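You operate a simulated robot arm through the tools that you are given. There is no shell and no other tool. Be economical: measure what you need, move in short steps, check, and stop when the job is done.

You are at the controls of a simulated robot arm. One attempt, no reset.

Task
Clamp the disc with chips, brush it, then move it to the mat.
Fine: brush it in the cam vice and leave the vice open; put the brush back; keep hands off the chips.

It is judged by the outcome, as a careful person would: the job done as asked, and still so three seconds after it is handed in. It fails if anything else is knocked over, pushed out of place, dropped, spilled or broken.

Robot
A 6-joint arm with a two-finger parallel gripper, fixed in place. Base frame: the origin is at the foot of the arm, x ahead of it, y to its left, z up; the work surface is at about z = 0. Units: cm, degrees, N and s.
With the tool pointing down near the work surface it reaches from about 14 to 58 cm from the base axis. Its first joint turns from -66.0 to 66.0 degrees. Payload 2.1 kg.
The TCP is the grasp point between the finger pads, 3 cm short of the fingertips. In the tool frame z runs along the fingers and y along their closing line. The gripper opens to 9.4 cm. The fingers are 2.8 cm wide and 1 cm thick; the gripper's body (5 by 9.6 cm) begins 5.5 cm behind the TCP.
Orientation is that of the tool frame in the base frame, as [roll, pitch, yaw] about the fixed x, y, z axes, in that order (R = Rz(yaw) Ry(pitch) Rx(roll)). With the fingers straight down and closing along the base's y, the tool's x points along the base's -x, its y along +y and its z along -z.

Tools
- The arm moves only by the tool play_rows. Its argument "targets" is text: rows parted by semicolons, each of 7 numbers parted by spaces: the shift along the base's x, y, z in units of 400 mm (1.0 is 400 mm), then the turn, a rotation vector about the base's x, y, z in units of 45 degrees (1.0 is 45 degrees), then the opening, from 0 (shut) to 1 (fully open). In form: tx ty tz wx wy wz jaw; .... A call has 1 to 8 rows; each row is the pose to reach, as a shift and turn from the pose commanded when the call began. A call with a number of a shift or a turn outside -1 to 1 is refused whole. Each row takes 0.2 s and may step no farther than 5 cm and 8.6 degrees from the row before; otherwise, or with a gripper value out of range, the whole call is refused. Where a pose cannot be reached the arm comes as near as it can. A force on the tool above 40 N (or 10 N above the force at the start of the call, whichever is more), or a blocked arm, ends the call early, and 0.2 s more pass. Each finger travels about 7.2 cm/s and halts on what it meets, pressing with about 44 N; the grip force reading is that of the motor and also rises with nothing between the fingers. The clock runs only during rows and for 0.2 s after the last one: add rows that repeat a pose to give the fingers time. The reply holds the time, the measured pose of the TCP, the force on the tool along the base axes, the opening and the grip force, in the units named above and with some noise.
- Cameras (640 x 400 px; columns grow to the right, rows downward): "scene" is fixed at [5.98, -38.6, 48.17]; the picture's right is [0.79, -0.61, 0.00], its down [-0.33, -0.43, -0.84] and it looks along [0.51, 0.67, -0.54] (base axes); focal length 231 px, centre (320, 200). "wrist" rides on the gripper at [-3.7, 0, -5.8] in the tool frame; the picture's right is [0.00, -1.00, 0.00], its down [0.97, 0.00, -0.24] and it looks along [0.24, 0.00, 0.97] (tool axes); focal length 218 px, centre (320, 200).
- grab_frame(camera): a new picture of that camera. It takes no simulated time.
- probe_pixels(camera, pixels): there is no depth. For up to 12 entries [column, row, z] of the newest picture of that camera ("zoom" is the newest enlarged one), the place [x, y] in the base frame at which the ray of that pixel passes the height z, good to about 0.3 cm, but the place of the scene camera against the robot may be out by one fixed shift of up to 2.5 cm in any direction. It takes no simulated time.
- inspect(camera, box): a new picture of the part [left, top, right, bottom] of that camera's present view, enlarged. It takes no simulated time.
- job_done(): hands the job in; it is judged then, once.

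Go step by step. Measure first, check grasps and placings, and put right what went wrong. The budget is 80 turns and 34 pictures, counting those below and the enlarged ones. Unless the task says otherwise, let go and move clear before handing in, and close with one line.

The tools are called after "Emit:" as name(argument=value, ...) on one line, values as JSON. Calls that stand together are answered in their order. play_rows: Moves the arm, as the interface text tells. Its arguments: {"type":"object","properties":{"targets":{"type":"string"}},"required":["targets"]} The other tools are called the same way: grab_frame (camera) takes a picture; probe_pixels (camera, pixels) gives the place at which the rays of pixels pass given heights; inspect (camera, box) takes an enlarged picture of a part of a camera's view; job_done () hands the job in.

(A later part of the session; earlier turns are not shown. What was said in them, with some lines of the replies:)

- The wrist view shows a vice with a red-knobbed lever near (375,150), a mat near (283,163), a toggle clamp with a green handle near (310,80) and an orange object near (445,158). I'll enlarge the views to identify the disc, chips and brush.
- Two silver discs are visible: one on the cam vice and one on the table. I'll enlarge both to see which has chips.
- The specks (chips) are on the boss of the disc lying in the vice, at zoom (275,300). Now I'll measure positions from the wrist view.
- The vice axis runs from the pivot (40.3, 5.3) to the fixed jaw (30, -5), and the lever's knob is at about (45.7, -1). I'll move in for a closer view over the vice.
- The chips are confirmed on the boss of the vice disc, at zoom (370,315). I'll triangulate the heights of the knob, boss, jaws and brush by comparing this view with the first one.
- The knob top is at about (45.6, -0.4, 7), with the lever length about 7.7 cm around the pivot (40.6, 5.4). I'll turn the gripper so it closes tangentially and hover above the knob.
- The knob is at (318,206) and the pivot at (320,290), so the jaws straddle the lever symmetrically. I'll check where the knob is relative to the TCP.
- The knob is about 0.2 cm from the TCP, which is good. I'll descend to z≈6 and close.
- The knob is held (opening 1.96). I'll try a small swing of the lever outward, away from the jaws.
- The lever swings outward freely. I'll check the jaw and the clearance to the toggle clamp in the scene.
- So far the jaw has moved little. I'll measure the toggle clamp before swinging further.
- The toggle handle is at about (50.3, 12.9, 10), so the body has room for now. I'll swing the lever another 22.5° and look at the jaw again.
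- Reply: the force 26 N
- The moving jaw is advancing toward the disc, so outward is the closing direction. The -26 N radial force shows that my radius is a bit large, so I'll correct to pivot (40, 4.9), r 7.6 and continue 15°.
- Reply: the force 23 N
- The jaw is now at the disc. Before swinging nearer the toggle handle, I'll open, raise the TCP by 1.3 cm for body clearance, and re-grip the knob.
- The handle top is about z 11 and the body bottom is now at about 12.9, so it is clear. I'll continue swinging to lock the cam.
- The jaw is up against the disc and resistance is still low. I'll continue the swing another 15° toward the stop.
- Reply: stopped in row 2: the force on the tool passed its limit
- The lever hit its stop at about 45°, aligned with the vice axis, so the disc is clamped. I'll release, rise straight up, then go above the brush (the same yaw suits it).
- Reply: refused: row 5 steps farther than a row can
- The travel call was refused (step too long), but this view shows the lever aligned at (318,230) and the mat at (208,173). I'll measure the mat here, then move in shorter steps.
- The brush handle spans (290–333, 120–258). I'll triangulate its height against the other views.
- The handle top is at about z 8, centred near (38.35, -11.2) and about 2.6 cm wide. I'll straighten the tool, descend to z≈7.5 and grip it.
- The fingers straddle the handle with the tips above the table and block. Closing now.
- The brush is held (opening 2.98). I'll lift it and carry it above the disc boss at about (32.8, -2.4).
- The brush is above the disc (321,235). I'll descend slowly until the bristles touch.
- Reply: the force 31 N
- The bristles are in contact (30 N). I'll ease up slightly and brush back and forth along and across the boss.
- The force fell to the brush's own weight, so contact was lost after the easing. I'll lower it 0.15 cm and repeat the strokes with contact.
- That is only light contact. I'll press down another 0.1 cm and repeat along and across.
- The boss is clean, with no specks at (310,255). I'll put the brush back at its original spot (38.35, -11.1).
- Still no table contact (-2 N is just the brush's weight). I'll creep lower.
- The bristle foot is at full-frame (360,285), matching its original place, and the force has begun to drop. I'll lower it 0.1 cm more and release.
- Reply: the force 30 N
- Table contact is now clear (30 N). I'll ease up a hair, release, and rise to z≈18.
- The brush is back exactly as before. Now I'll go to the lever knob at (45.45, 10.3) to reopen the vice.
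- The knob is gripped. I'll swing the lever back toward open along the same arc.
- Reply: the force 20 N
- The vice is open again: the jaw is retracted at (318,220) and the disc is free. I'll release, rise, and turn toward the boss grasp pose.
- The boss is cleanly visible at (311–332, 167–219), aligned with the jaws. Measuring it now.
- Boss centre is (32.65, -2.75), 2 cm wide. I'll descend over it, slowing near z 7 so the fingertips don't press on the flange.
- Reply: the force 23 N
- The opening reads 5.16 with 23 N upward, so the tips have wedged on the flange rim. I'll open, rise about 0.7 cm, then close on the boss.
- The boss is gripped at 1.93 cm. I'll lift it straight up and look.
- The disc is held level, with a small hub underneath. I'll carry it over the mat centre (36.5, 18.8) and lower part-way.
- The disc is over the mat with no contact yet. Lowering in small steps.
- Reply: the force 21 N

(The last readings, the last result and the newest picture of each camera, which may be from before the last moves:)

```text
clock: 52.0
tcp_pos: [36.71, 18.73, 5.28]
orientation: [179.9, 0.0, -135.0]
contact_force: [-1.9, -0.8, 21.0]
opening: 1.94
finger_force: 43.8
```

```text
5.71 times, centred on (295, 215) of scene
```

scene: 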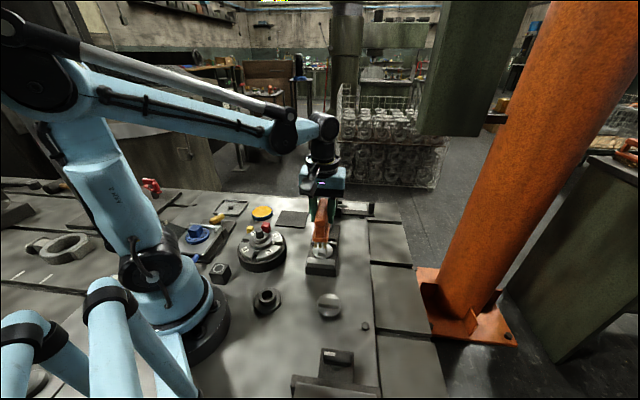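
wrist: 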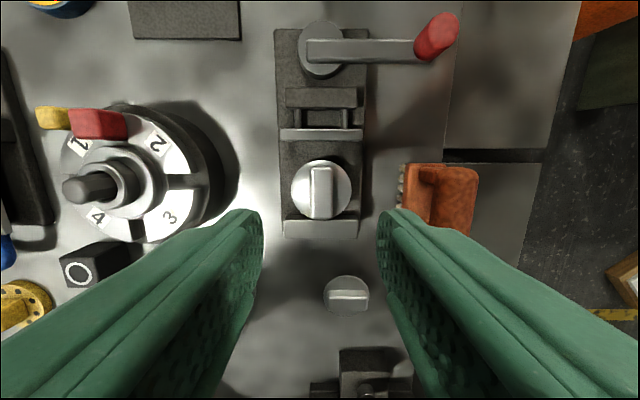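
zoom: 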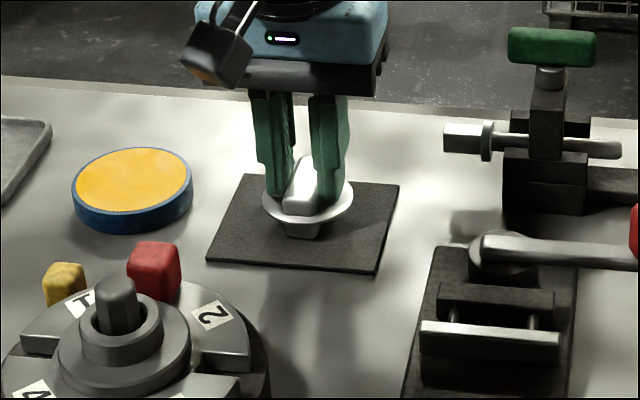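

The disc's hub is on the mat (21 N contact). I'll ease up slightly, release, and rise straight up.

Emit:
play_rows(targets="0 0 0.003 0 0 0 0.1; 0 0 0.003 0 0 0 0.25; 0 0 0.003 0 0 0 0.4; 0 0 0.003 0 0 0 0.4; 0 0 0.1 0 0 0 0.4; 0 0 0.2 0 0 0 0.4; 0 0 0.3 0 0 0 0.4; 0 0 0.3 0 0 0 0.4")

Emit:
inspect(camera="scene", box=[240, 180, 400, 300])

```text
clock: 53.8
tcp_pos: [36.51, 18.72, 17.3]
orientation: [179.9, 0.0, -135.1]
contact_force: [-0.4, -0.6, 0.1]
opening: 3.77
finger_force: 0.1
```

```text
3.33 times, centred on (320, 240) of scene
```

zoom: 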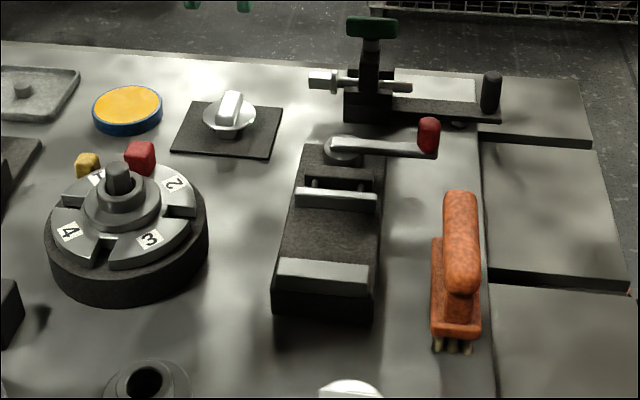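

The disc stands on the mat at zoom (228,120), the vice is open and empty, the brush is back in its place, and the arm is clear. I'm handing in.

Emit:
job_done()

```text
The job is handed in.
```

I clamped the chip-covered disc in the cam vice, brushed it until no chips showed, and set it on the mat; the vice is open, the brush is back in its place, and the gripper never touched the chips.
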